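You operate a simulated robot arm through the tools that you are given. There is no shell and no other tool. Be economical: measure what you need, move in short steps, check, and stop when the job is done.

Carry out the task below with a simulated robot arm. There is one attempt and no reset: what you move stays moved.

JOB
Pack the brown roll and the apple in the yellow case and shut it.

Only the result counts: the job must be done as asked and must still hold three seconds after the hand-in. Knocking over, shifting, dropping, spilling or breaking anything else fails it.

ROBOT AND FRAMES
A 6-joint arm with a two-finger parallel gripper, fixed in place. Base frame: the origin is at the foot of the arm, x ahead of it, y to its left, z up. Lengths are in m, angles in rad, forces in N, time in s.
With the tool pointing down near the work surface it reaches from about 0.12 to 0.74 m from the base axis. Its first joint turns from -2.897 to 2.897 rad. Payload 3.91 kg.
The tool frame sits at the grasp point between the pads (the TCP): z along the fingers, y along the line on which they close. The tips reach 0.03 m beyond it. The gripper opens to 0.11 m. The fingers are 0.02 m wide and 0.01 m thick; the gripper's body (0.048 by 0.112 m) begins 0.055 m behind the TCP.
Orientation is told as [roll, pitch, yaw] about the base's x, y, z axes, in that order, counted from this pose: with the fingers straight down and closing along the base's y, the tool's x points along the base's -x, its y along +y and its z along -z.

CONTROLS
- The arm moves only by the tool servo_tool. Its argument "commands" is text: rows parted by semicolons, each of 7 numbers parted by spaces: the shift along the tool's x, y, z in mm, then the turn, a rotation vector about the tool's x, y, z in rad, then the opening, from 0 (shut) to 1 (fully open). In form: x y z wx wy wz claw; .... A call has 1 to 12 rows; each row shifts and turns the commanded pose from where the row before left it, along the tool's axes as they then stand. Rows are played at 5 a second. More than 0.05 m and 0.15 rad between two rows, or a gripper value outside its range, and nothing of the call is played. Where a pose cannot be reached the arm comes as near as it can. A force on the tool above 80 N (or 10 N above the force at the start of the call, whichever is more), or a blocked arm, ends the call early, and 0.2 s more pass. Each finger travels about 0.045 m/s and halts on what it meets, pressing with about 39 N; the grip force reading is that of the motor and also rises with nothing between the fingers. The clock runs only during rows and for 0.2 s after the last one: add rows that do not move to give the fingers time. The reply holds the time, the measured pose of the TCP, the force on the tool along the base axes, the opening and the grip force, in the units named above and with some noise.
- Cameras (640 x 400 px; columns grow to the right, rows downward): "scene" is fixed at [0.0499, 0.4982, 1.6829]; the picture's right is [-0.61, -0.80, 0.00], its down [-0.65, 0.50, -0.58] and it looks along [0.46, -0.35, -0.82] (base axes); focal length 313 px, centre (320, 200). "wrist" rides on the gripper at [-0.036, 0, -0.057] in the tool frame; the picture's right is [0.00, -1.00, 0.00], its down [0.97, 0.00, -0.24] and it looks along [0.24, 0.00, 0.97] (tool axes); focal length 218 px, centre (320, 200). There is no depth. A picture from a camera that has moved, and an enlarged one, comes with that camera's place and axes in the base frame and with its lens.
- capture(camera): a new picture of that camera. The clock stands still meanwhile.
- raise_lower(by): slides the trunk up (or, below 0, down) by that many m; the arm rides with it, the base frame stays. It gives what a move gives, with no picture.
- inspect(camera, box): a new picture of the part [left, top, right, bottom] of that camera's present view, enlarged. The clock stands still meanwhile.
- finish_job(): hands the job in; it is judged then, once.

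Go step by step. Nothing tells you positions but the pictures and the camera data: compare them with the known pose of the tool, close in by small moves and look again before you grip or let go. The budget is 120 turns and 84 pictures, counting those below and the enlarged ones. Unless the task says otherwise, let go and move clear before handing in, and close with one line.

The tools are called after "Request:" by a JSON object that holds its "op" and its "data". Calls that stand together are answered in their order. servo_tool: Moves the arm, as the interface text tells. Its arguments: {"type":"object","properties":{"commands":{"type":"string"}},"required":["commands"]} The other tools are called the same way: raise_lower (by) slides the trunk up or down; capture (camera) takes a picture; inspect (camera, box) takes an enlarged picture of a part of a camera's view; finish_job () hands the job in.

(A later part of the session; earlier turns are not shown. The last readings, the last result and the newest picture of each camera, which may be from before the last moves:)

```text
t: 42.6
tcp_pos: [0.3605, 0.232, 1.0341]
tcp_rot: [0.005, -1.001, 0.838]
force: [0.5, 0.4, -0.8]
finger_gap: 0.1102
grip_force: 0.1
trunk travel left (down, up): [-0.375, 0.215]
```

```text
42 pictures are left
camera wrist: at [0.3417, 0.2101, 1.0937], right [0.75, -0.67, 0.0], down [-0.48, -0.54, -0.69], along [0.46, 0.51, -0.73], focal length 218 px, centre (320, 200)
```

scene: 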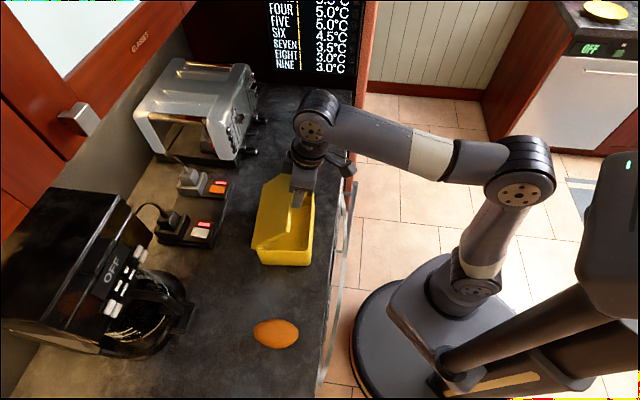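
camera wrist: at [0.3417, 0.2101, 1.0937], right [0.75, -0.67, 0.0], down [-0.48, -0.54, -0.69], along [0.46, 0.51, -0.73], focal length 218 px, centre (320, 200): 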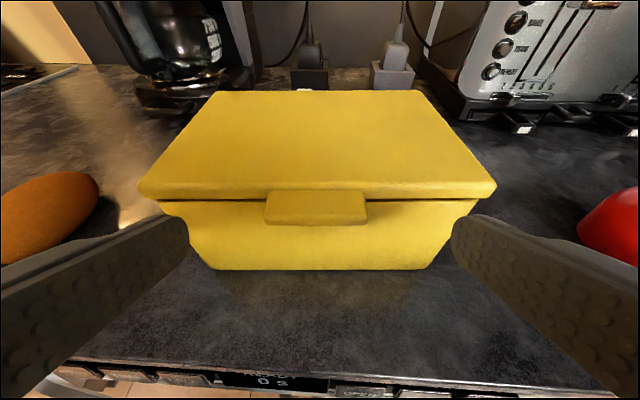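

Request:
{"op": "servo_tool", "data": {"commands": "-1 0 12.5 0 0 0 1;-1 0 13 0 0 0 1;0 0 0 0 0 0 0.5;0 0 0 0 0 0 0.2;0 0 0 0 0 0 0;0 0 0 0 0 0 0;0 0 0 0 0 0 0"}}

Request:
{"op": "capture", "data": {"camera": "wrist"}}

```text
t: 44.2
tcp_pos: [0.3753, 0.2495, 1.021]
tcp_rot: [0.006, -1.0, 0.839]
force: [0.7, -0.4, 0.6]
finger_gap: 0.0494
grip_force: 39.2
trunk travel left (down, up): [-0.375, 0.215]
```

```text
41 pictures are left
camera wrist: at [0.3574, 0.2276, 1.0811], right [0.75, -0.67, 0.0], down [-0.48, -0.54, -0.69], along [0.46, 0.51, -0.73], focal length 218 px, centre (320, 200)
```

wrist: 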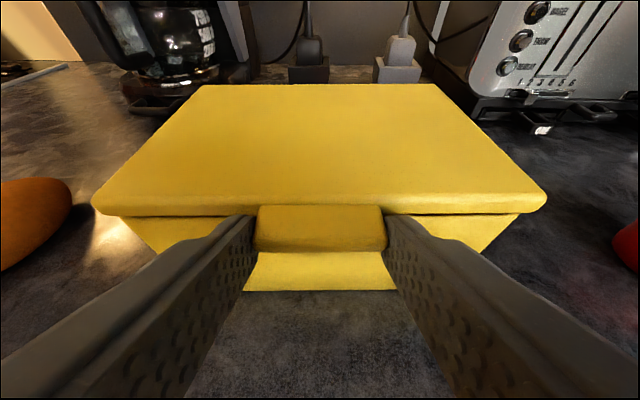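

Request:
{"op": "servo_tool", "data": {"commands": "-14.5 0 -6.4 0 0.1 0 0;-14.5 0 -6.4 0 0.1 0 0;-14.5 0 -6.4 0 0.1 0 0;-14.5 0 -6.4 0 0.1 0 0;-14.5 0 -6.4 0 0.1 0 0;-14.5 0 -6.4 0 0.1 0 0;-14.5 0 -6.4 0 0.1 0 0;-14.5 0 -6.4 0 0.1 0 0;0 0 0 0 0 0 0"}}

Request:
{"op": "servo_tool", "data": {"commands": "0 0 0 0 0 0 0.44;0 0 0 0 0 0 0.44"}}

Request:
{"op": "inspect", "data": {"camera": "scene", "box": [220, 150, 380, 280]}}

```text
t: 46.2
tcp_pos: [0.4154, 0.2956, 1.1296]
tcp_rot: [0.002, -0.201, 0.843]
force: [-0.3, -0.8, 9.8]
finger_gap: 0.0495
grip_force: 38.8
trunk travel left (down, up): [-0.375, 0.215]
```

```text
t: 46.8
tcp_pos: [0.4156, 0.2959, 1.1274]
tcp_rot: [0.004, -0.2, 0.841]
force: [0.4, -0.1, 0.8]
finger_gap: 0.0498
grip_force: 5.1
trunk travel left (down, up): [-0.375, 0.215]
```

```text
3.08 times, centred on (300, 215) of scene
camera zoom: at [0.0499, 0.4982, 1.6829], right [-0.61, -0.8, 0.0], down [-0.65, 0.5, -0.58], along [0.46, -0.35, -0.82], focal length 964 px, centre (382, 154)
```

zoom: 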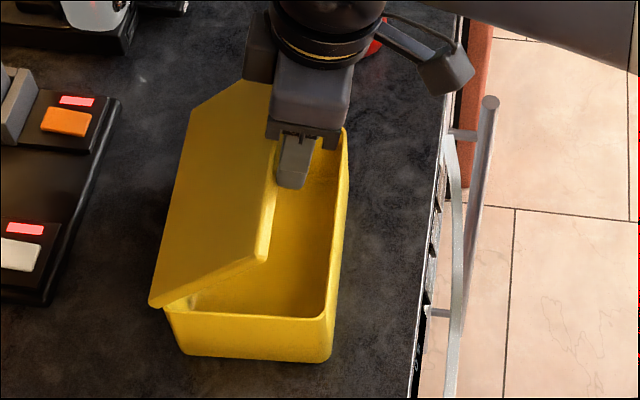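

Request:
{"op": "servo_tool", "data": {"commands": "3.2 0 0.2 0 -0.13 0 0.44;3.2 0 0.2 0 -0.13 0 0.44;3.2 0 0.2 0 -0.13 0 0.44;3.2 0 0.2 0 -0.13 0 0.44;0 0 0 0 0 0 0.44"}}

Request:
{"op": "inspect", "data": {"camera": "scene", "box": [220, 150, 380, 280]}}

Request:
{"op": "capture", "data": {"camera": "wrist"}}

```text
t: 48.0
tcp_pos: [0.4096, 0.2863, 1.1239]
tcp_rot: [0.003, -0.723, 0.839]
force: [-0.1, -0.3, -1.2]
finger_gap: 0.0498
grip_force: 9.3
trunk travel left (down, up): [-0.375, 0.215]
```

```text
3.08 times, centred on (300, 215) of scene
camera zoom: at [0.0499, 0.4982, 1.6829], right [-0.61, -0.8, 0.0], down [-0.65, 0.5, -0.58], along [0.46, -0.35, -0.82], focal length 964 px, centre (382, 154)
```

zoom: 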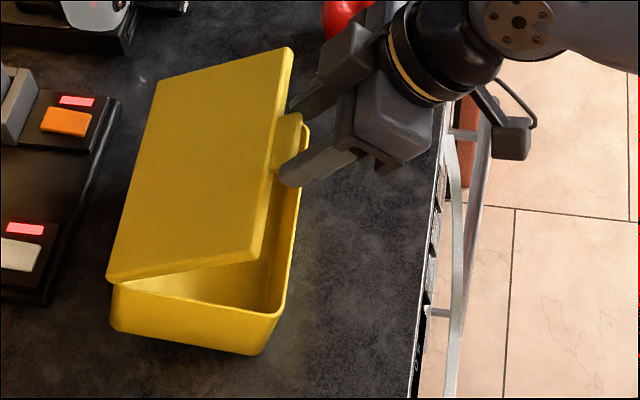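

```text
38 pictures are left
camera wrist: at [0.402, 0.2777, 1.1892], right [0.75, -0.67, 0.0], down [-0.59, -0.66, -0.46], along [0.31, 0.35, -0.89], focal length 218 px, centre (320, 200)
```

wrist: 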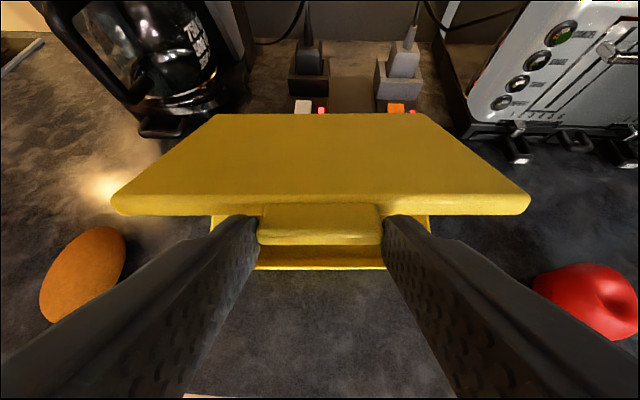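

Even at 9 N it holds stiffly, so the body swung instead. I'll turn back, grip firmly, and shift arm height via the trunk instead (lifting slightly, then lowering the arm), which the box tolerated before.

Request:
{"op": "servo_tool", "data": {"commands": "-3.2 0 0.2 0 0.13 0 0.4;-3.2 0 0.2 0 0.13 0 0.3;-3.2 0 0.2 0 0.13 0 0.2;-3.2 0 0.2 0 0.13 0 0;0 0 0 0 0 0 0;0 0 0 0 0 0 0"}}

Request:
{"op": "inspect", "data": {"camera": "scene", "box": [220, 150, 380, 280]}}

```text
t: 49.4
tcp_pos: [0.4152, 0.293, 1.1299]
tcp_rot: [0.001, -0.2, 0.843]
force: [0.4, -2.4, 10.9]
finger_gap: 0.0494
grip_force: 39.2
trunk travel left (down, up): [-0.375, 0.215]
```

```text
3.08 times, centred on (300, 215) of scene
camera zoom: at [0.0499, 0.4982, 1.6829], right [-0.61, -0.8, 0.0], down [-0.65, 0.5, -0.58], along [0.46, -0.35, -0.82], focal length 964 px, centre (382, 154)
```

zoom: 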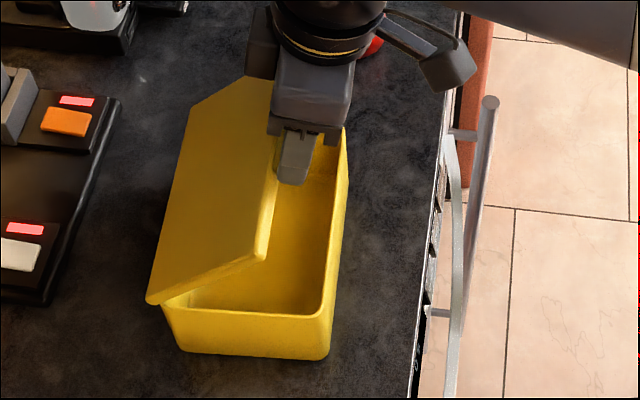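

Request:
{"op": "raise_lower", "data": {"by": 0.03}}

Request:
{"op": "servo_tool", "data": {"commands": "3 0 14.7 0 0 0 0;3 0 14.7 0 0 0 0;0 0 0 0 0 0 0"}}

Request:
{"op": "inspect", "data": {"camera": "scene", "box": [220, 150, 380, 280]}}

```text
t: 50.1
tcp_pos: [0.4164, 0.2941, 1.1584]
tcp_rot: [0.002, -0.2, 0.844]
force: [-0.8, -0.2, -1.7]
finger_gap: 0.0493
grip_force: 39.1
trunk travel left (down, up): [-0.405, 0.185]
```

```text
t: 50.9
tcp_pos: [0.4145, 0.2917, 1.1301]
tcp_rot: [0.003, -0.201, 0.842]
force: [-0.2, 0.1, -0.5]
finger_gap: 0.0492
grip_force: 38.8
trunk travel left (down, up): [-0.405, 0.185]
```

```text
3.08 times, centred on (300, 215) of scene
camera zoom: at [0.0499, 0.4982, 1.6829], right [-0.61, -0.8, 0.0], down [-0.65, 0.5, -0.58], along [0.46, -0.35, -0.82], focal length 964 px, centre (382, 154)
```

zoom: 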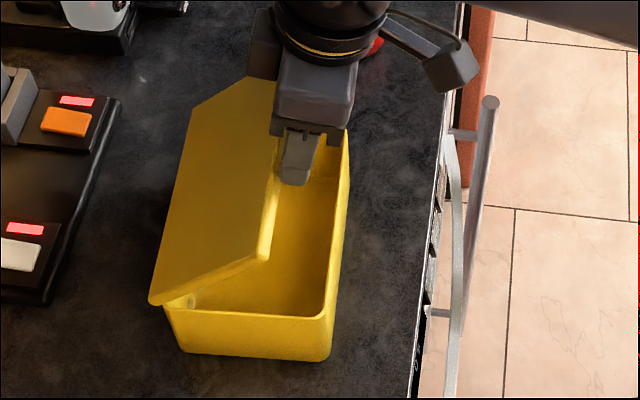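

Excellent: the box returned to the same place. I'll repeat this to bring the trunk up fully.

Request:
{"op": "raise_lower", "data": {"by": 0.035}}

Request:
{"op": "servo_tool", "data": {"commands": "3.5 0 17.1 0 0 0 0;3.5 0 17.1 0 0 0 0;0 0 0 0 0 0 0"}}

Request:
{"op": "raise_lower", "data": {"by": 0.035}}

Request:
{"op": "servo_tool", "data": {"commands": "3.5 0 17.1 0 0 0 0;3.5 0 17.1 0 0 0 0;0 0 0 0 0 0 0"}}

Request:
{"op": "raise_lower", "data": {"by": 0.035}}

Request:
{"op": "servo_tool", "data": {"commands": "3.5 0 17.1 0 0 0 0;3.5 0 17.1 0 0 0 0;0 0 0 0 0 0 0"}}

Request:
{"op": "capture", "data": {"camera": "scene"}}

```text
t: 51.7
tcp_pos: [0.4141, 0.2927, 1.1665]
tcp_rot: [0.006, -0.198, 0.843]
force: [0.8, 1.0, -0.7]
finger_gap: 0.0493
grip_force: 39.1
trunk travel left (down, up): [-0.44, 0.15]
```

```text
t: 52.5
tcp_pos: [0.4153, 0.2933, 1.1302]
tcp_rot: [0.004, -0.201, 0.839]
force: [-1.8, -0.1, 0.9]
finger_gap: 0.0494
grip_force: 39.3
trunk travel left (down, up): [-0.44, 0.15]
```

```text
t: 53.3
tcp_pos: [0.4148, 0.2921, 1.1664]
tcp_rot: [0.004, -0.202, 0.841]
force: [0.7, 0.1, -1.4]
finger_gap: 0.0491
grip_force: 39.0
trunk travel left (down, up): [-0.475, 0.115]
```

```text
t: 54.1
tcp_pos: [0.4137, 0.2944, 1.1292]
tcp_rot: [0.004, -0.201, 0.842]
force: [0.2, 0.1, -0.4]
finger_gap: 0.0493
grip_force: 38.9
trunk travel left (down, up): [-0.475, 0.115]
```

```text
t: 54.9
tcp_pos: [0.4158, 0.294, 1.1652]
tcp_rot: [0.004, -0.199, 0.842]
force: [0.1, 0.4, -0.8]
finger_gap: 0.0495
grip_force: 39.0
trunk travel left (down, up): [-0.51, 0.08]
```

```text
t: 55.7
tcp_pos: [0.413, 0.2935, 1.1316]
tcp_rot: [0.003, -0.2, 0.842]
force: [0.9, 0.4, -1.8]
finger_gap: 0.0495
grip_force: 38.8
trunk travel left (down, up): [-0.51, 0.08]
```

```text
35 pictures are left
```

scene: 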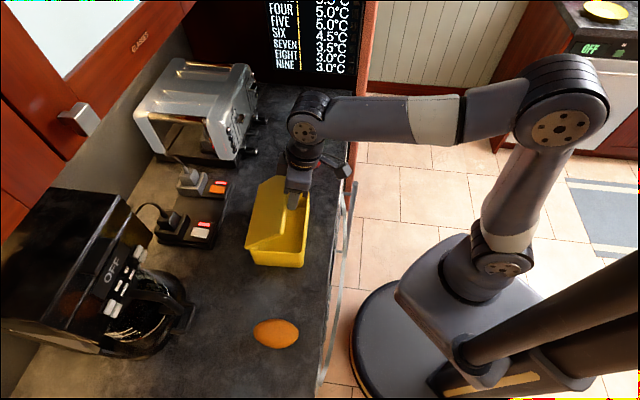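

Request:
{"op": "servo_tool", "data": {"commands": "-14.5 0 -6.4 0 0.1 0 0;-14.5 0 -6.4 0 0.1 0 0;-14.5 0 -6.4 0 0.1 0 0;-14.5 0 -6.4 0 0.1 0 0;0 0 0 0 0 0 0"}}

Request:
{"op": "inspect", "data": {"camera": "scene", "box": [220, 150, 380, 280]}}

```text
t: 56.9
tcp_pos: [0.4503, 0.3341, 1.161]
tcp_rot: [0.001, 0.198, 0.84]
force: [4.1, -4.3, 18.6]
finger_gap: 0.0494
grip_force: 38.9
trunk travel left (down, up): [-0.51, 0.08]
```

```text
3.08 times, centred on (300, 215) of scene
camera zoom: at [0.0499, 0.4982, 1.6829], right [-0.61, -0.8, 0.0], down [-0.65, 0.5, -0.58], along [0.46, -0.35, -0.82], focal length 964 px, centre (382, 154)
```

zoom: 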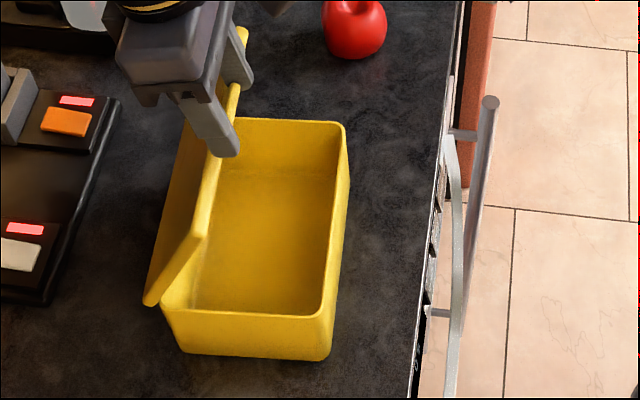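

Request:
{"op": "servo_tool", "data": {"commands": "-14.5 0 -7.2 0 0.1 0 0;-14.5 0 -7.2 0 0.1 0 0;-14.5 0 -7.2 0 0.1 0 0;0 0 0 0 0 0 0"}}

Request:
{"op": "inspect", "data": {"camera": "scene", "box": [220, 150, 380, 280]}}

```text
t: 57.9
tcp_pos: [0.4336, 0.3219, 1.107]
tcp_rot: [0.0, 0.485, 0.842]
force: [7.6, 4.8, 91.4]
finger_gap: 0.0494
grip_force: 39.0
out of reach, approached as far as the arm can: row 1, 2, 3
trunk travel left (down, up): [-0.51, 0.08]
```

```text
3.08 times, centred on (300, 215) of scene
camera zoom: at [0.0499, 0.4982, 1.6829], right [-0.61, -0.8, 0.0], down [-0.65, 0.5, -0.58], along [0.46, -0.35, -0.82], focal length 964 px, centre (382, 154)
```

zoom: 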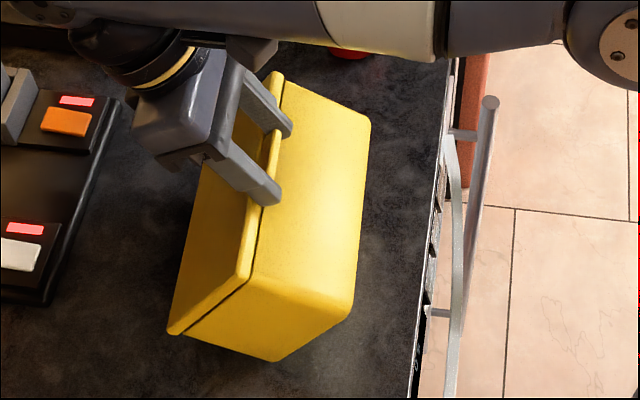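

The reach ran out and the box got tipped in the grip. I'll reverse straight to the last good pose.

Request:
{"op": "servo_tool", "data": {"commands": "2 0 -19 0 0 0 0;2 0 -19 0 0 0 0;3 0 -19 0 0 0 0;0 0 0 0 -0.145 0 0;0 0 0 0 -0.14 0 0;0 0 0 0 0 0 0"}}

Request:
{"op": "inspect", "data": {"camera": "scene", "box": [220, 150, 380, 280]}}

```text
t: 59.3
tcp_pos: [0.4221, 0.3146, 1.1129]
tcp_rot: [0.003, 0.212, 0.843]
force: [-0.6, -0.3, 0.6]
finger_gap: 0.0492
grip_force: 38.9
out of reach, approached as far as the arm can: row 1, 2, 3
trunk travel left (down, up): [-0.51, 0.08]
```

```text
3.08 times, centred on (300, 215) of scene
camera zoom: at [0.0499, 0.4982, 1.6829], right [-0.61, -0.8, 0.0], down [-0.65, 0.5, -0.58], along [0.46, -0.35, -0.82], focal length 964 px, centre (382, 154)
```

zoom: 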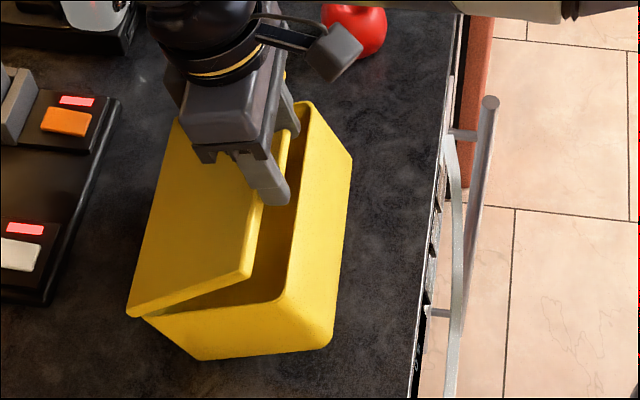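

Request:
{"op": "servo_tool", "data": {"commands": "3 0 -16 0 0 0 0;-4 0 -16 0 0 0 0;-10 0 -12 0 0 0 0;-11 0 -10 0 0 0 0;0 0 0 0 0 0 0"}}

Request:
{"op": "inspect", "data": {"camera": "scene", "box": [220, 150, 380, 280]}}

```text
t: 60.5
tcp_pos: [0.4476, 0.339, 1.1625]
tcp_rot: [0.005, 0.216, 0.841]
force: [-0.5, 0.1, -1.1]
finger_gap: 0.0493
grip_force: 39.1
trunk travel left (down, up): [-0.51, 0.08]
```

```text
3.08 times, centred on (300, 215) of scene
camera zoom: at [0.0499, 0.4982, 1.6829], right [-0.61, -0.8, 0.0], down [-0.65, 0.5, -0.58], along [0.46, -0.35, -0.82], focal length 964 px, centre (382, 154)
```

zoom: 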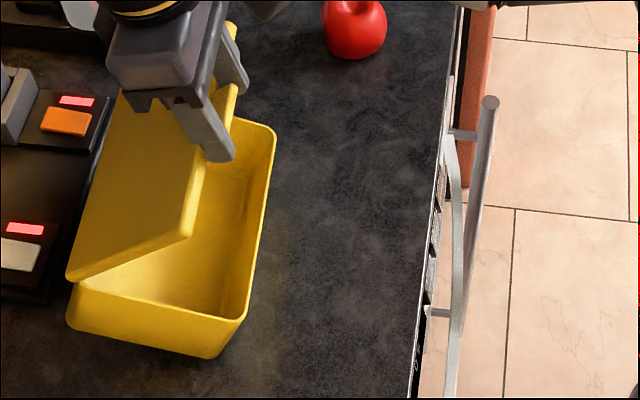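

The tab slipped in the grip, so the lid is only about 45° open with the box hanging back towards the wall. I'll bring it outward and rotate the lid closed again to set the case flat, then switch to pushing the lid up from beneath with closed fingers.

Request:
{"op": "servo_tool", "data": {"commands": "20 0 4 0 0 0 0;20 0 4 0 0 0 0;18 0 4 0 0 0 0;9.9 0 11.6 0 -0.1 0 0;9.9 0 11.6 0 -0.1 0 0;9.9 0 11.6 0 -0.1 0 0;9.9 0 11.6 0 -0.1 0 0;0 0 0 0 0 0 0"}}

Request:
{"op": "inspect", "data": {"camera": "scene", "box": [220, 150, 380, 280]}}

```text
t: 62.3
tcp_pos: [0.3778, 0.2647, 1.1188]
tcp_rot: [0.004, -0.188, 0.842]
force: [-0.4, 0.4, -1.7]
finger_gap: 0.0492
grip_force: 38.7
trunk travel left (down, up): [-0.51, 0.08]
```

```text
3.08 times, centred on (300, 215) of scene
camera zoom: at [0.0499, 0.4982, 1.6829], right [-0.61, -0.8, 0.0], down [-0.65, 0.5, -0.58], along [0.46, -0.35, -0.82], focal length 964 px, centre (382, 154)
```

zoom: 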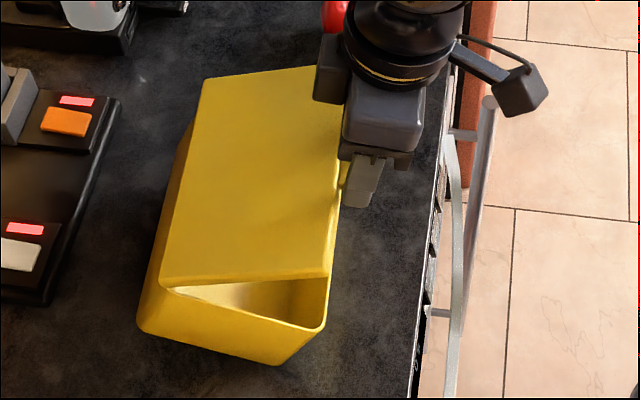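

Request:
{"op": "servo_tool", "data": {"commands": "9.9 0 11.6 0 -0.1 0 0;9.9 0 11.6 0 -0.1 0 0;9.9 0 11.6 0 -0.1 0 0;0 0 0 0 0 0 0;0 0 0 0 0 0 0"}}

Request:
{"op": "inspect", "data": {"camera": "scene", "box": [220, 150, 380, 280]}}

Request:
{"op": "capture", "data": {"camera": "wrist"}}

```text
t: 63.5
tcp_pos: [0.3665, 0.2512, 1.0746]
tcp_rot: [0.003, -0.485, 0.84]
force: [-0.2, -0.3, -2.5]
finger_gap: 0.0492
grip_force: 39.6
trunk travel left (down, up): [-0.51, 0.08]
```

```text
3.08 times, centred on (300, 215) of scene
camera zoom: at [0.0499, 0.4982, 1.6829], right [-0.61, -0.8, 0.0], down [-0.65, 0.5, -0.58], along [0.46, -0.35, -0.82], focal length 964 px, centre (382, 154)
```

zoom: 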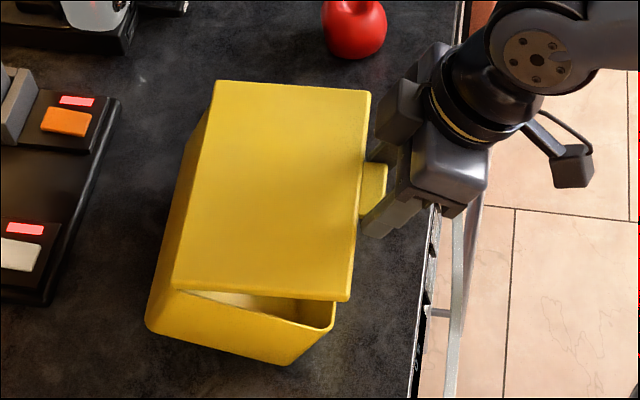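

```text
28 pictures are left
camera wrist: at [0.3701, 0.2533, 1.1412], right [0.75, -0.67, 0.0], down [-0.65, -0.72, -0.24], along [0.16, 0.18, -0.97], focal length 218 px, centre (320, 200)
```

wrist: 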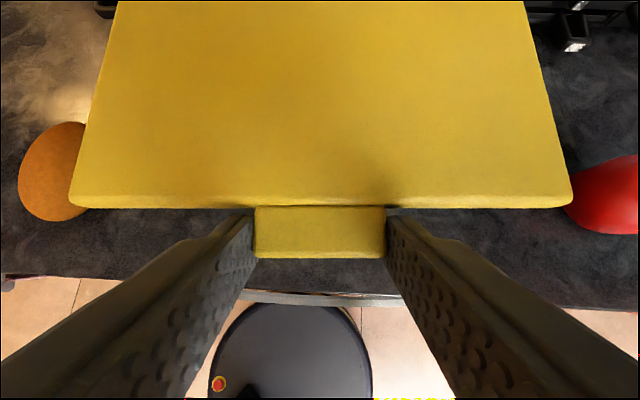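

Request:
{"op": "servo_tool", "data": {"commands": "6.5 0 12.4 0 0 0 0;6.5 0 12.4 0 0 0 0;6 0 11 0 0 0 0;0 0 0 0 0 0 0.44;0 0 0 0 0 0 0.5;0 0 0 0 0 0 1;0 0 0 0 0 0 1;0 0 0 0 0 0 1"}}

Request:
{"op": "inspect", "data": {"camera": "scene", "box": [220, 150, 380, 280]}}

```text
t: 65.3
tcp_pos: [0.3668, 0.249, 1.0364]
tcp_rot: [0.002, -0.485, 0.841]
force: [0.4, 0.5, 0.0]
finger_gap: 0.11
grip_force: 0.0
trunk travel left (down, up): [-0.51, 0.08]
```

```text
3.08 times, centred on (300, 215) of scene
camera zoom: at [0.0499, 0.4982, 1.6829], right [-0.61, -0.8, 0.0], down [-0.65, 0.5, -0.58], along [0.46, -0.35, -0.82], focal length 964 px, centre (382, 154)
```

zoom: 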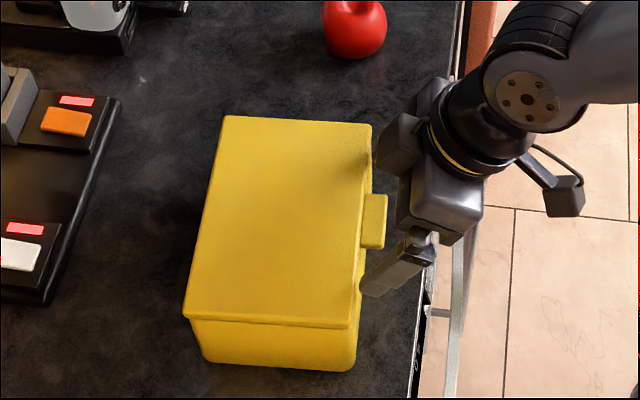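

The case is shut and flat near its original place (tab centre e≈0.110, front edge at inward 0.456). I'll back off, close the fingers, tilt to 1.0 and lower the trunk to come in under the tab.

Request:
{"op": "servo_tool", "data": {"commands": "0 0 -35 0 0 0 1;0 0 -35 0 0 0 1;-10 -1.5 -34 0 0 0 1;-10 -1 -34 0 0 0 0.5;0 0 0 0 -0.13 0 0;0 0 0 0 -0.13 0 0;0 0 0 0 -0.13 0 0;0 0 0 0 -0.13 0 0;0 0 0 0 0 0 0;0 0 0 0 0 0 0"}}

Request:
{"op": "raise_lower", "data": {"by": -0.145}}

Request:
{"op": "servo_tool", "data": {"commands": "0 0 0 0 0 0 0"}}

```text
t: 67.5
tcp_pos: [0.3373, 0.2134, 1.1663]
tcp_rot: [0.005, -1.005, 0.838]
force: [-0.3, -0.4, -0.2]
finger_gap: 0.0
grip_force: 30.9
trunk travel left (down, up): [-0.51, 0.08]
```

```text
t: 69.2
tcp_pos: [0.3379, 0.214, 1.0225]
tcp_rot: [0.006, -1.006, 0.838]
force: [0.1, -0.5, -0.8]
finger_gap: 0.0001
grip_force: 37.2
trunk travel left (down, up): [-0.365, 0.225]
```

```text
t: 69.6
tcp_pos: [0.3377, 0.2142, 1.0235]
tcp_rot: [0.005, -1.006, 0.838]
force: [0.2, 0.1, -0.9]
finger_gap: 0.0
grip_force: 38.1
trunk travel left (down, up): [-0.365, 0.225]
```

Request:
{"op": "servo_tool", "data": {"commands": "12.6 -0.5 8.1 0 0 0 0;12.6 -0.5 8.1 0 0 0 0;0 0 0 0 0 0 0;0 0 0 0 0 0 0"}}

Request:
{"op": "capture", "data": {"camera": "wrist"}}

```text
t: 70.6
tcp_pos: [0.3382, 0.2115, 0.9921]
tcp_rot: [0.005, -1.005, 0.838]
force: [0.4, -0.3, -0.4]
finger_gap: 0.0
grip_force: 37.6
trunk travel left (down, up): [-0.365, 0.225]
```

```text
26 pictures are left
camera wrist: at [0.319, 0.1899, 1.0525], right [0.75, -0.67, 0.0], down [-0.48, -0.54, -0.69], along [0.46, 0.52, -0.72], focal length 218 px, centre (320, 200)
```

wrist: 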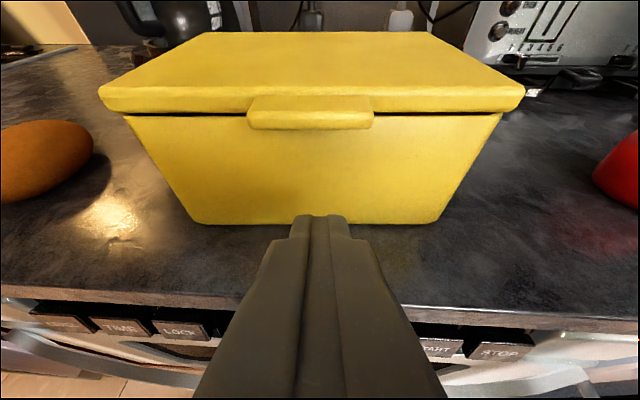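

The tip is level below the tab underside (z≈1.009). I'll slide it in under the tab and lift.

Request:
{"op": "servo_tool", "data": {"commands": "-13.2 0 14.1 0 0 0 0;-13.2 0 14.1 0 0 0 0;0 0 0 0 0 0 0;-9.7 0 -4.7 0 0 0 0;-9.7 0 -4.7 0 0 0 0;-9.7 0 -4.7 0 0 0 0;0 0 0 0 0 0 0"}}

Request:
{"op": "capture", "data": {"camera": "wrist"}}

```text
t: 72.2
tcp_pos: [0.3666, 0.2449, 1.032]
tcp_rot: [0.006, -1.004, 0.84]
force: [0.0, 0.3, 0.2]
finger_gap: 0.0003
grip_force: 37.5
trunk travel left (down, up): [-0.365, 0.225]
```

```text
25 pictures are left
camera wrist: at [0.3472, 0.2219, 1.0922], right [0.75, -0.67, 0.0], down [-0.48, -0.54, -0.69], along [0.46, 0.52, -0.72], focal length 218 px, centre (320, 200)
```

wrist: 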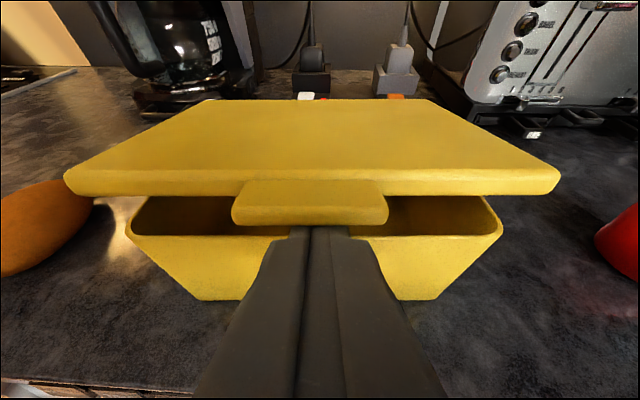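

Request:
{"op": "servo_tool", "data": {"commands": "-12.9 0 -2 0 0 0 0;-12.9 0 -2 0 0 0 0;-10 0 2.7 0 0 0 0;-10 0 2.7 0 0 0 0;-12.3 0 1.6 0 0 0 0;-12.3 0 1.6 0 0 0 0;-14 0 4.8 0 0 0 0;-14 0 4.8 0 0 0 0;0 0 0 0 0 0 0"}}

Request:
{"op": "inspect", "data": {"camera": "scene", "box": [220, 150, 380, 280]}}

```text
t: 74.2
tcp_pos: [0.409, 0.2938, 1.1073]
tcp_rot: [0.004, -1.005, 0.838]
force: [0.3, -1.0, -0.2]
finger_gap: 0.0
grip_force: 37.3
trunk travel left (down, up): [-0.365, 0.225]
```

```text
3.08 times, centred on (300, 215) of scene
camera zoom: at [0.0499, 0.4982, 1.6829], right [-0.61, -0.8, 0.0], down [-0.65, 0.5, -0.58], along [0.46, -0.35, -0.82], focal length 964 px, centre (382, 154)
```

zoom: 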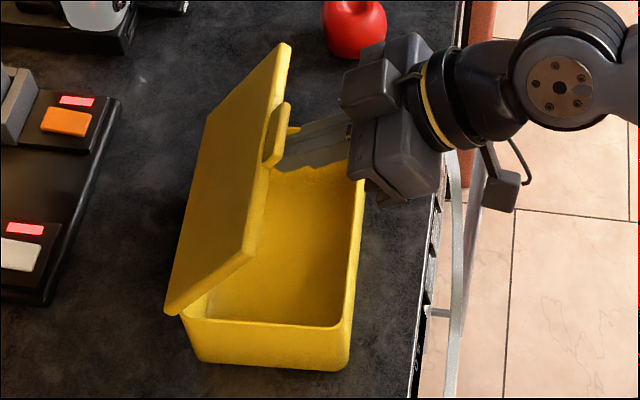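

Request:
{"op": "servo_tool", "data": {"commands": "-12.5 0 8.9 0 0 0 0;-12.5 0 8.9 0 0 0 0;-9.8 0 11.5 0 0 0 0;-9.8 0 11.5 0 0 0 0;-6.4 0 13.7 0 0 0 0;-6.4 0 13.7 0 0 0 0;0 0 0 0 0 0 0"}}

Request:
{"op": "inspect", "data": {"camera": "scene", "box": [220, 150, 380, 280]}}

```text
t: 75.8
tcp_pos: [0.4677, 0.36, 1.1189]
tcp_rot: [0.005, -1.005, 0.837]
force: [-1.1, -0.8, -0.1]
finger_gap: 0.0001
grip_force: 37.8
trunk travel left (down, up): [-0.365, 0.225]
```

```text
3.08 times, centred on (300, 215) of scene
camera zoom: at [0.0499, 0.4982, 1.6829], right [-0.61, -0.8, 0.0], down [-0.65, 0.5, -0.58], along [0.46, -0.35, -0.82], focal length 964 px, centre (382, 154)
```

zoom: 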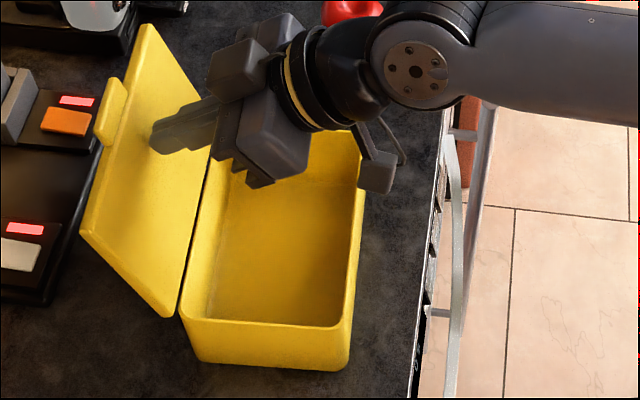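

The lid is now over vertical and resting open, with the body still flat. I'll retreat, straighten the tool and raise the trunk, then check the lid stays.

Request:
{"op": "servo_tool", "data": {"commands": "0 0 -40 0 0 0 0;-10 0 -40 0 0 0 0;-20 0 -30 0 0 0 0.5;0 0 0 0 0.144 0 1;0 0 0 0 0.144 0 1;0 0 0 0 0.144 0 1;0 0 0 0 0.144 0 1;0 0 0 0 0.144 0 1;0 0 0 0 0.144 0 1;0 0 0 0 0.144 0 1;0 0 0 0 0 0 1"}}

Request:
{"op": "raise_lower", "data": {"by": 0.16}}

Request:
{"op": "capture", "data": {"camera": "scene"}}

Request:
{"op": "capture", "data": {"camera": "wrist"}}

```text
t: 78.2
tcp_pos: [0.4088, 0.2929, 1.1742]
tcp_rot: [0.001, -0.001, 0.843]
force: [0.1, -0.3, -0.1]
finger_gap: 0.11
grip_force: 0.0
out of reach, approached as far as the arm can: row 10
trunk travel left (down, up): [-0.365, 0.225]
```

```text
t: 80.0
tcp_pos: [0.4072, 0.2927, 1.3347]
tcp_rot: [0.002, -0.001, 0.844]
force: [-0.3, 0.0, -0.3]
finger_gap: 0.11
grip_force: 0.0
trunk travel left (down, up): [-0.525, 0.065]
```

```text
22 pictures are left
```

scene: 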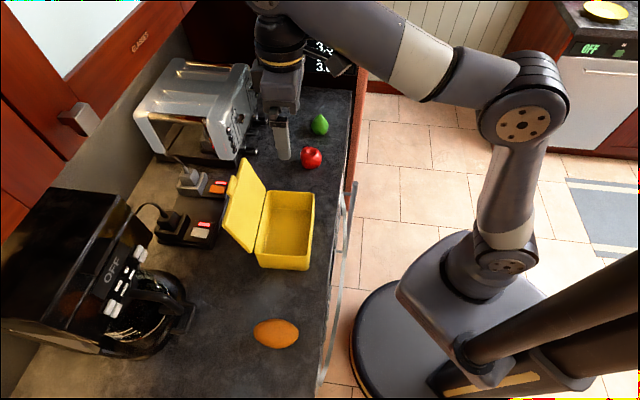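

```text
21 pictures are left
camera wrist: at [0.432, 0.3194, 1.3906], right [0.75, -0.67, 0.0], down [-0.65, -0.73, 0.24], along [-0.16, -0.18, -0.97], focal length 218 px, centre (320, 200)
```

wrist: 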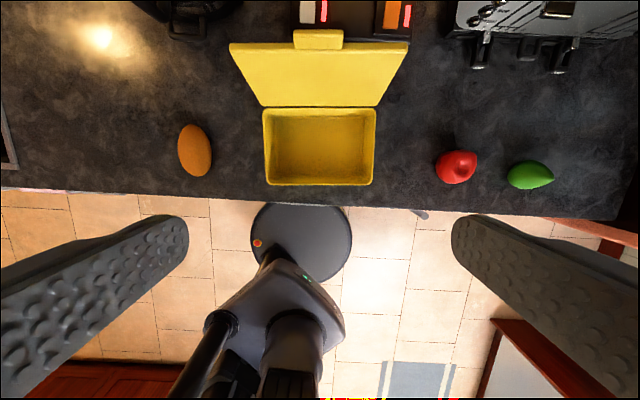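

The lid holds open. From this view the roll is at about (0.238, 0.481), the apple at about (0.613, 0.104), and the case opening is centred at inward 0.522, e 0.1075. I'll go to the roll first.

Request:
{"op": "servo_tool", "data": {"commands": "-4.5 42 0 0 0 0 1;-4.5 42 0 0 0 0 1;-4.5 42 0 0 0 0 1;-4.5 42 0 0 0 0 1;-4.5 42 0 0 0 0 1;-4.5 42 0 0 0 0 1;0 0 40 0 0 -0.13 1;0 0 40 0 0 -0.13 1;0 0 45 0 0 0 1;0 0 45 0 0 0 1;0 0 45 0 0 0 1;0 0 0 0 0 0 1"}}

Request:
{"op": "capture", "data": {"camera": "wrist"}}

```text
t: 82.6
tcp_pos: [0.2307, 0.4698, 1.0994]
tcp_rot: [0.002, -0.003, 1.104]
force: [0.7, 0.1, 0.1]
finger_gap: 0.1101
grip_force: 0.0
out of reach, approached as far as the arm can: row 3, 4, 5, 6
trunk travel left (down, up): [-0.525, 0.065]
```

```text
20 pictures are left
camera wrist: at [0.2469, 0.5027, 1.1562], right [0.89, -0.45, 0.0], down [-0.44, -0.87, 0.24], along [-0.11, -0.21, -0.97], focal length 218 px, centre (320, 200)
```

wrist: 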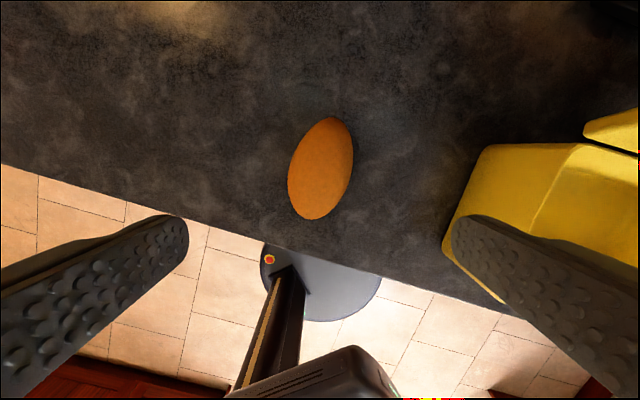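

Request:
{"op": "servo_tool", "data": {"commands": "0 0 0 0 0 0.109 1;0 0 0 0 0 0.109 1;0 0 0 0 0 0.108 1;-12.1 4.7 20 0 0 0 1;0 0 40 0 0 0 1;0 0 0 0 0 0 1;0 0 0 0 0 0 1"}}

Request:
{"op": "capture", "data": {"camera": "wrist"}}

```text
t: 84.2
tcp_pos: [0.2387, 0.4821, 1.0371]
tcp_rot: [0.001, -0.003, 0.779]
force: [-0.8, 0.3, -0.4]
finger_gap: 0.1098
grip_force: 0.1
trunk travel left (down, up): [-0.525, 0.065]
```

```text
19 pictures are left
camera wrist: at [0.2635, 0.5068, 1.0946], right [0.7, -0.71, 0.0], down [-0.69, -0.68, 0.24], along [-0.17, -0.17, -0.97], focal length 218 px, centre (320, 200)
```

wrist: 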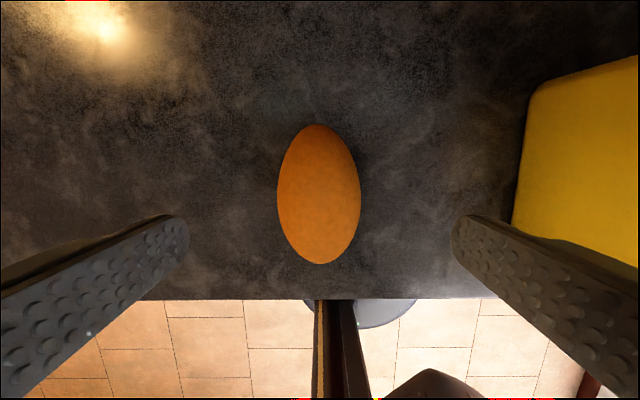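

Request:
{"op": "servo_tool", "data": {"commands": "-3 0 40 0 0 0 1;0 0 39 0 0 0 1;0 0 0 0 0 0 1;0 0 0 0 0 0 0.6;0 0 0 0 0 0 0.4;0 0 0 0 0 0 0.3;0 0 0 0 0 0 0.3;0 0 0 0 0 0 0.3"}}

```text
t: 86.0
tcp_pos: [0.2378, 0.4857, 0.9562]
tcp_rot: [0.001, -0.002, 0.776]
force: [0.5, -0.5, 0.1]
finger_gap: 0.0601
grip_force: 39.1
trunk travel left (down, up): [-0.525, 0.065]
```

Roll gripped (gap 0.060). I'll lift it, align with the case and carry it above the left half of the opening.

Request:
{"op": "servo_tool", "data": {"commands": "0 0 -40 0 0 0 0.3;0 0 -40 0 0 0 0.3;0 0 -45 0 0 0 0.3;0 0 -45 0 0 0 0.3;0 0 -30 0 0 -0.066 0.3;0.6 -41.7 0 0 0 0 0.3;0.6 -41.7 0 0 0 0 0.3;0.6 -41.7 0 0 0 0 0.3;0.6 -41.7 0 0 0 0 0.3;0.6 -41.7 0 0 0 0 0.3;0 0 0 0 0 0 0.3"}}

Request:
{"op": "capture", "data": {"camera": "wrist"}}

```text
t: 88.4
tcp_pos: [0.3957, 0.3457, 1.1592]
tcp_rot: [0.002, -0.002, 0.843]
force: [-0.9, 0.9, -0.5]
finger_gap: 0.06
grip_force: 38.7
trunk travel left (down, up): [-0.525, 0.065]
```

```text
18 pictures are left
camera wrist: at [0.4196, 0.3723, 1.2155], right [0.75, -0.67, 0.0], down [-0.65, -0.73, 0.24], along [-0.16, -0.18, -0.97], focal length 218 px, centre (320, 200)
```

wrist: 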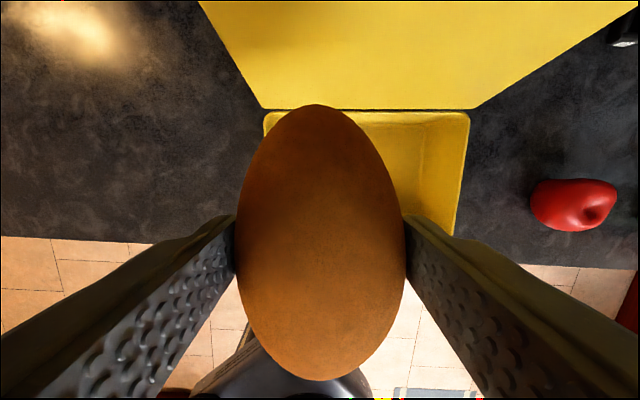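

The roll sits in line with the left half of the opening with margin all round. I'll lower it in and release with a small opening.

Request:
{"op": "servo_tool", "data": {"commands": "0 0 45 0 0 0 0.3;0 0 45 0 0 0 0.3;0 0 45 0 0 0 0.3;0 0 40 0 0 0 0.3;0 0 16 0 0 0 0.3;0 0 0 0 0 0 0.3"}}

Request:
{"op": "inspect", "data": {"camera": "scene", "box": [220, 150, 380, 280]}}

```text
t: 89.8
tcp_pos: [0.3948, 0.3433, 0.9678]
tcp_rot: [0.002, 0.0, 0.844]
force: [-0.1, -1.0, -0.7]
finger_gap: 0.0599
grip_force: 39.4
trunk travel left (down, up): [-0.525, 0.065]
```

```text
3.08 times, centred on (300, 215) of scene
camera zoom: at [0.0499, 0.4982, 1.6829], right [-0.61, -0.8, 0.0], down [-0.65, 0.5, -0.58], along [0.46, -0.35, -0.82], focal length 964 px, centre (382, 154)
```

zoom: 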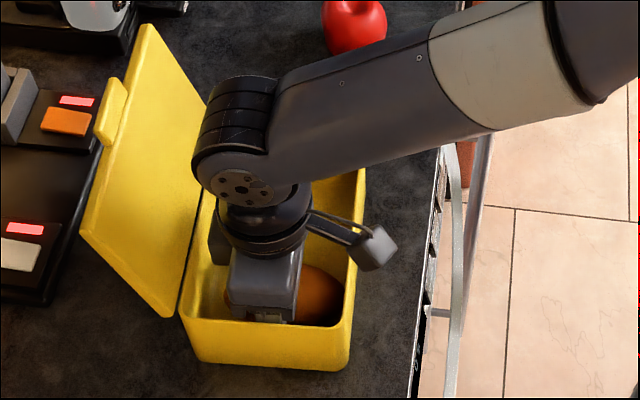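

Request:
{"op": "servo_tool", "data": {"commands": "0 0 6 0 0 0 0.3;0 0 0 0 0 0 0.62;0 0 0 0 0 0 0.65;0 0 0 0 0 0 0.65;0 0 -40 0 0 0 0.65;0 0 -45 0 0 0 0.65;0 0 -45 0 0 0 0.8;0 0 -45 0 0 0 1;0 0 -45 0 0 0 1;0 0 0 0 0 0 1"}}

Request:
{"op": "servo_tool", "data": {"commands": "4 -40 0 0 0 0 1;4 -40 0 0 0 0 1;4 -40 0 0 0 0 1;4 -40 0 0 0 0 1;4 -40 0 0 0 0 1;4 -40 0 0 0 0 1;4 -40 0 0 0 0 1;4 -41 0 0 0 0 1;0 0 0 0 0 0 1"}}

Request:
{"op": "servo_tool", "data": {"commands": "0 0 0 0 0 0.143 1;0 0 0 0 0 0.143 1;0 0 0 0 0 0.143 1;0 0 0 0 0 0.143 1;0 0 0 0 0 0.143 1;0 0 0 0 0 0.143 1;0 0 0 0 0 0.143 1;0 0 0 0 0 0.143 1;0 0 0 0 0 0.143 1;0 0 0 0 0 0.143 1;0 0 0 0 0 0.143 1;0 0 0 0 0 0 1"}}

Request:
{"op": "capture", "data": {"camera": "wrist"}}

Request:
{"op": "capture", "data": {"camera": "scene"}}

```text
t: 92.0
tcp_pos: [0.3942, 0.3414, 1.1822]
tcp_rot: [0.002, -0.001, 0.842]
force: [-0.9, 0.1, 0.8]
finger_gap: 0.1099
grip_force: 0.1
trunk travel left (down, up): [-0.525, 0.065]
```

```text
t: 94.0
tcp_pos: [0.6115, 0.1079, 1.1817]
tcp_rot: [0.002, -0.001, 0.843]
force: [0.4, -1.1, 0.3]
finger_gap: 0.1099
grip_force: 0.0
trunk travel left (down, up): [-0.525, 0.065]
```

```text
t: 96.6
tcp_pos: [0.612, 0.1055, 1.1803]
tcp_rot: [0.001, 0.002, -0.732]
force: [0.8, 0.1, 0.1]
finger_gap: 0.1102
grip_force: 0.1
trunk travel left (down, up): [-0.525, 0.065]
```

```text
16 pictures are left
camera wrist: at [0.639, 0.0813, 1.2367], right [-0.67, -0.74, 0.0], down [-0.72, 0.65, 0.24], along [-0.18, 0.16, -0.97], focal length 218 px, centre (320, 200)
```

wrist: 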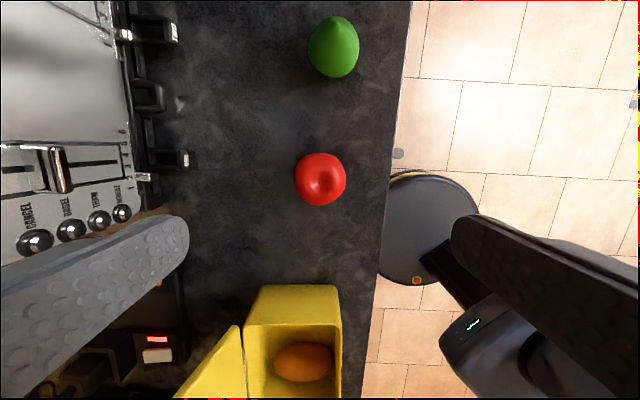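

```text
15 pictures are left
```

scene: 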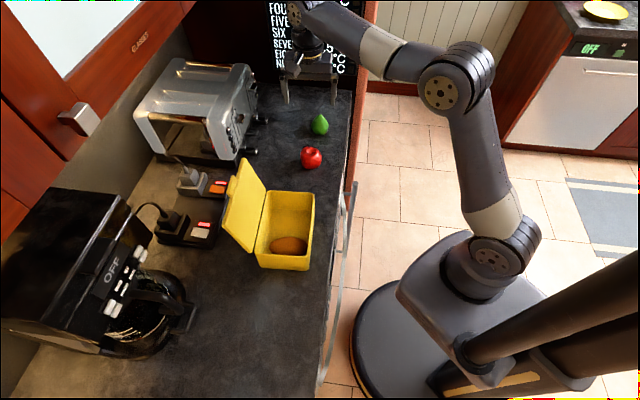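

The roll lies well inside the case. The apple is directly below, 6 mm off the tool's line; I'll descend and grip it.

Request:
{"op": "servo_tool", "data": {"commands": "6.3 0 40 0 0 0 1;0 0 45 0 0 0 1;0 0 45 0 0 0 1;0 0 45 0 0 0 1;0 0 0 0 0 0 1;0 0 0 0 0 0 1"}}

Request:
{"op": "capture", "data": {"camera": "wrist"}}

```text
t: 98.0
tcp_pos: [0.61, 0.1096, 1.0055]
tcp_rot: [0.002, 0.002, -0.729]
force: [0.9, -1.1, -0.3]
finger_gap: 0.1099
grip_force: 0.1
trunk travel left (down, up): [-0.525, 0.065]
```

```text
14 pictures are left
camera wrist: at [0.6373, 0.0861, 1.0614], right [-0.67, -0.75, 0.0], down [-0.72, 0.65, 0.24], along [-0.18, 0.16, -0.97], focal length 218 px, centre (320, 200)
```

wrist: 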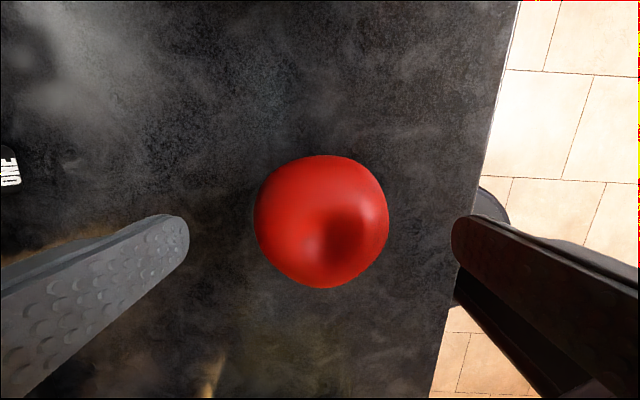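

Request:
{"op": "servo_tool", "data": {"commands": "0 0 25 0 0 0 1;1 0 25 0 0 0 1;0 0 0 0 0 0 1;0 0 0 0 0 0 0.6;0 0 0 0 0 0 0.4;0 0 0 0 0 0 0.4;0 0 0 0 0 0 0.4"}}

Request:
{"op": "servo_tool", "data": {"commands": "0 0 -40 0 0 0 0.4;0 0 -45 0 0 0 0.4;0 0 -45 0 0 0 0.4;0 0 -45 0 0 0 0.4;0 0 -25 0 0 0 0.4;0 0 0 0 0 0 0.4"}}

```text
t: 99.6
tcp_pos: [0.6093, 0.1129, 0.9572]
tcp_rot: [0.001, 0.002, -0.729]
force: [-0.8, -0.4, -0.1]
finger_gap: 0.068
grip_force: 39.3
trunk travel left (down, up): [-0.525, 0.065]
```

```text
t: 101.0
tcp_pos: [0.6048, 0.1121, 1.1559]
tcp_rot: [0.001, 0.003, -0.729]
force: [-0.1, 0.4, -0.5]
finger_gap: 0.0678
grip_force: 38.6
trunk travel left (down, up): [-0.525, 0.065]
```

Request:
{"op": "servo_tool", "data": {"commands": "37.4 5.75 0 0 0 0 0.4;37.4 5.75 0 0 0 0 0.4;37.4 5.75 0 0 0 0 0.4;37.4 5.75 0 0 0 0 0.4;37.4 5.75 0 0 0 0 0.4;37.4 5.75 0 0 0 0 0.4;0 0 0 0 0 0 0.4;0 0 0 0 0 0 0.4"}}

Request:
{"op": "capture", "data": {"camera": "wrist"}}

Request:
{"op": "inspect", "data": {"camera": "scene", "box": [220, 130, 380, 280]}}

```text
t: 102.8
tcp_pos: [0.4595, 0.2888, 1.1545]
tcp_rot: [0.001, 0.002, -0.73]
force: [0.9, -0.5, -1.6]
finger_gap: 0.0674
grip_force: 39.0
trunk travel left (down, up): [-0.525, 0.065]
```

```text
13 pictures are left
camera wrist: at [0.4863, 0.2632, 1.2109], right [-0.67, -0.74, 0.0], down [-0.72, 0.65, 0.24], along [-0.18, 0.16, -0.97], focal length 218 px, centre (320, 200)
```

wrist: 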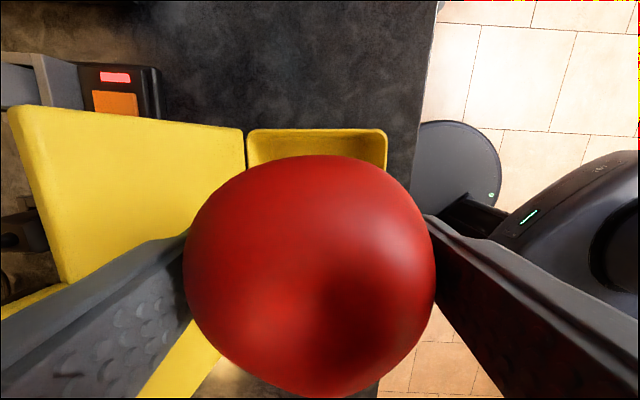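

```text
2.67 times, centred on (300, 205) of scene
camera zoom: at [0.0499, 0.4982, 1.6829], right [-0.61, -0.8, 0.0], down [-0.65, 0.5, -0.58], along [0.46, -0.35, -0.82], focal length 836 px, centre (373, 187)
```

zoom: 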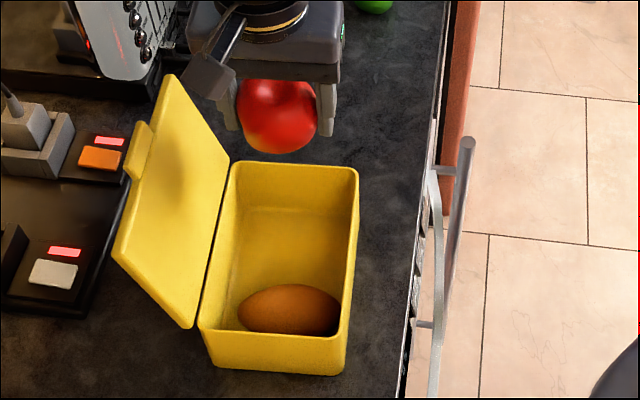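

The apple hangs over the right half with clearance. I'll lower it in.

Request:
{"op": "servo_tool", "data": {"commands": "0 0 45 0 0 0 0.4;0 0 45 0 0 0 0.4;0 0 45 0 0 0 0.4;0 0 30 0 0 0 0.4;0 0 22 0 0 0 0.4;0 0 0 0 0 0 0.4"}}

Request:
{"op": "servo_tool", "data": {"commands": "0 0 0 0 0 0 0.66;0 0 0 0 0 0 0.72;0 0 0 0 0 0 0.72;0 0 -40 0 0 0 0.72;0 0 -45 0 0 0 0.72;0 0 -45 0 0 0 0.72;0 0 -45 0 0 0 0.72;0 0 -45 0 0 0 0.5;0 0 0 0 0 0 0"}}

Request:
{"op": "inspect", "data": {"camera": "scene", "box": [220, 130, 380, 280]}}

```text
t: 104.2
tcp_pos: [0.4645, 0.2881, 0.9665]
tcp_rot: [0.002, 0.002, -0.731]
force: [-0.5, 0.6, -1.1]
finger_gap: 0.0677
grip_force: 39.7
trunk travel left (down, up): [-0.525, 0.065]
```

```text
t: 106.2
tcp_pos: [0.4597, 0.2865, 1.1853]
tcp_rot: [0.001, 0.001, -0.728]
force: [-0.5, 0.2, 0.2]
finger_gap: 0.0275
grip_force: 0.0
trunk travel left (down, up): [-0.525, 0.065]
```

```text
2.67 times, centred on (300, 205) of scene
camera zoom: at [0.0499, 0.4982, 1.6829], right [-0.61, -0.8, 0.0], down [-0.65, 0.5, -0.58], along [0.46, -0.35, -0.82], focal length 836 px, centre (373, 187)
```

zoom: 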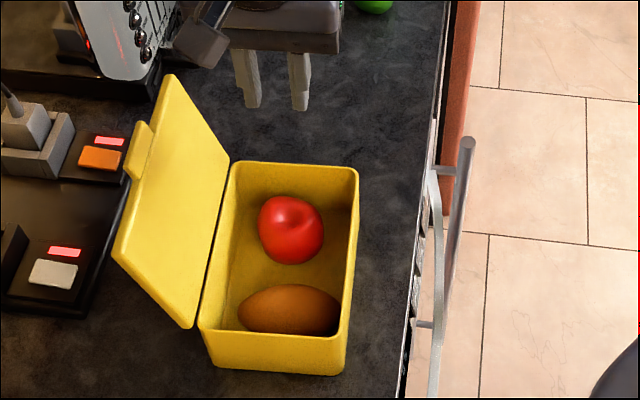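

Both items are in. To shut the lid (leaning back at about 125°, top edge near inward 0.66, z 1.105), I'll move closed fingers over and behind it, beside the tab, and pull it forward.

Request:
{"op": "servo_tool", "data": {"commands": "30 10 -10 0 0 0 0;34 30 -10 0 0 0 0;33 33 0 0 0 0 0;0 33 0 0 0 0 0;0 33 0 0 0 0 0;0 33 0 0 0 0 0;0 0 0 0 0 0 0;0 0 0 0 0 0 0"}}

Request:
{"op": "capture", "data": {"camera": "wrist"}}

Request:
{"op": "capture", "data": {"camera": "scene"}}

```text
t: 108.0
tcp_pos: [0.4859, 0.4574, 1.198]
tcp_rot: [0.011, 0.0, -0.731]
force: [-0.3, -0.5, 1.2]
finger_gap: 0.0003
grip_force: 37.1
out of reach, approached as far as the arm can: row 5, 6
trunk travel left (down, up): [-0.525, 0.065]
```

```text
10 pictures are left
camera wrist: at [0.5109, 0.433, 1.2538], right [-0.67, -0.75, -0.01], down [-0.72, 0.64, 0.24], along [-0.17, 0.17, -0.97], focal length 218 px, centre (320, 200)
```

wrist: 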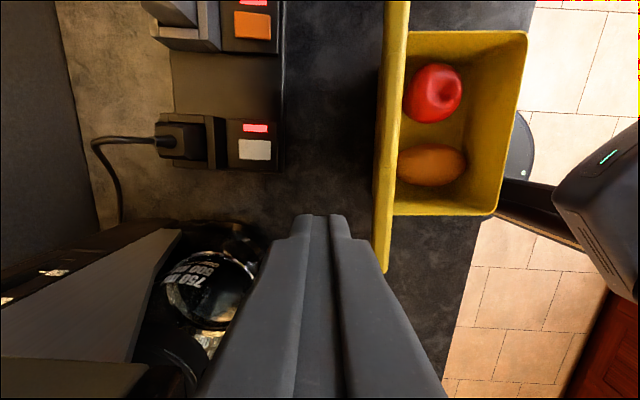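

```text
9 pictures are left
```

scene: 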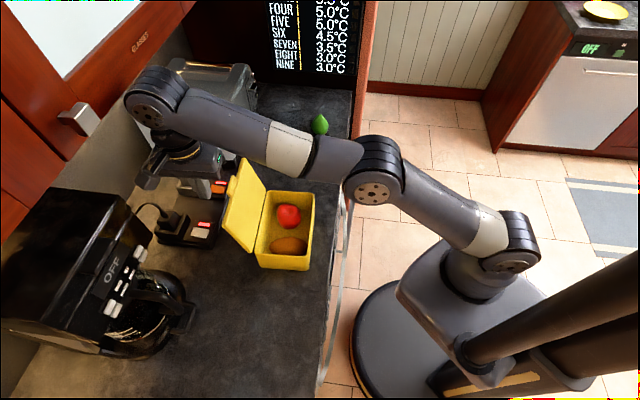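

The lid is actually steeper (about 108°, top near inward 0.63), so the fingers are already well behind it. I'll go down behind it and pull forward slowly.

Request:
{"op": "servo_tool", "data": {"commands": "0 0 30 0 0 0 0;0 0 30 0 0 0 0;0 0 25 0 0 0 0;0 0 0 0 0 0 0;0 -12 0 0 0 0 0;0 -12 0 0 0 0 0;0 -12 0 0 0 0 0;0 -10 0 0 0 0 0;0 -10 0 0 0 0 0;0 0 0 0 0 0 0"}}

Request:
{"op": "inspect", "data": {"camera": "scene", "box": [200, 130, 360, 280]}}

```text
t: 110.2
tcp_pos: [0.4454, 0.4142, 1.1102]
tcp_rot: [0.004, 0.0, -0.73]
force: [0.1, 0.6, -0.4]
finger_gap: 0.0002
grip_force: 37.6
trunk travel left (down, up): [-0.525, 0.065]
```

```text
2.67 times, centred on (280, 205) of scene
camera zoom: at [0.0499, 0.4982, 1.6829], right [-0.61, -0.8, 0.0], down [-0.65, 0.5, -0.58], along [0.46, -0.35, -0.82], focal length 836 px, centre (427, 187)
```

zoom: 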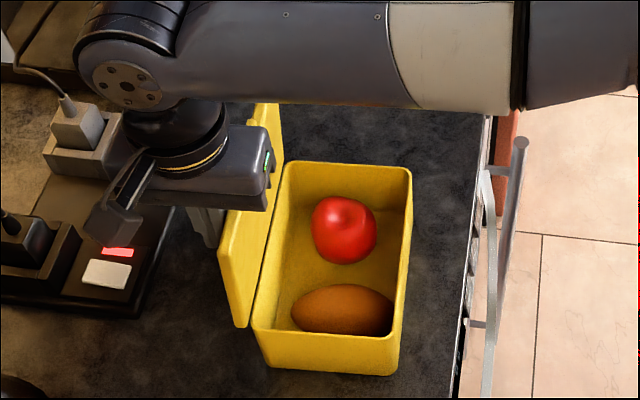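

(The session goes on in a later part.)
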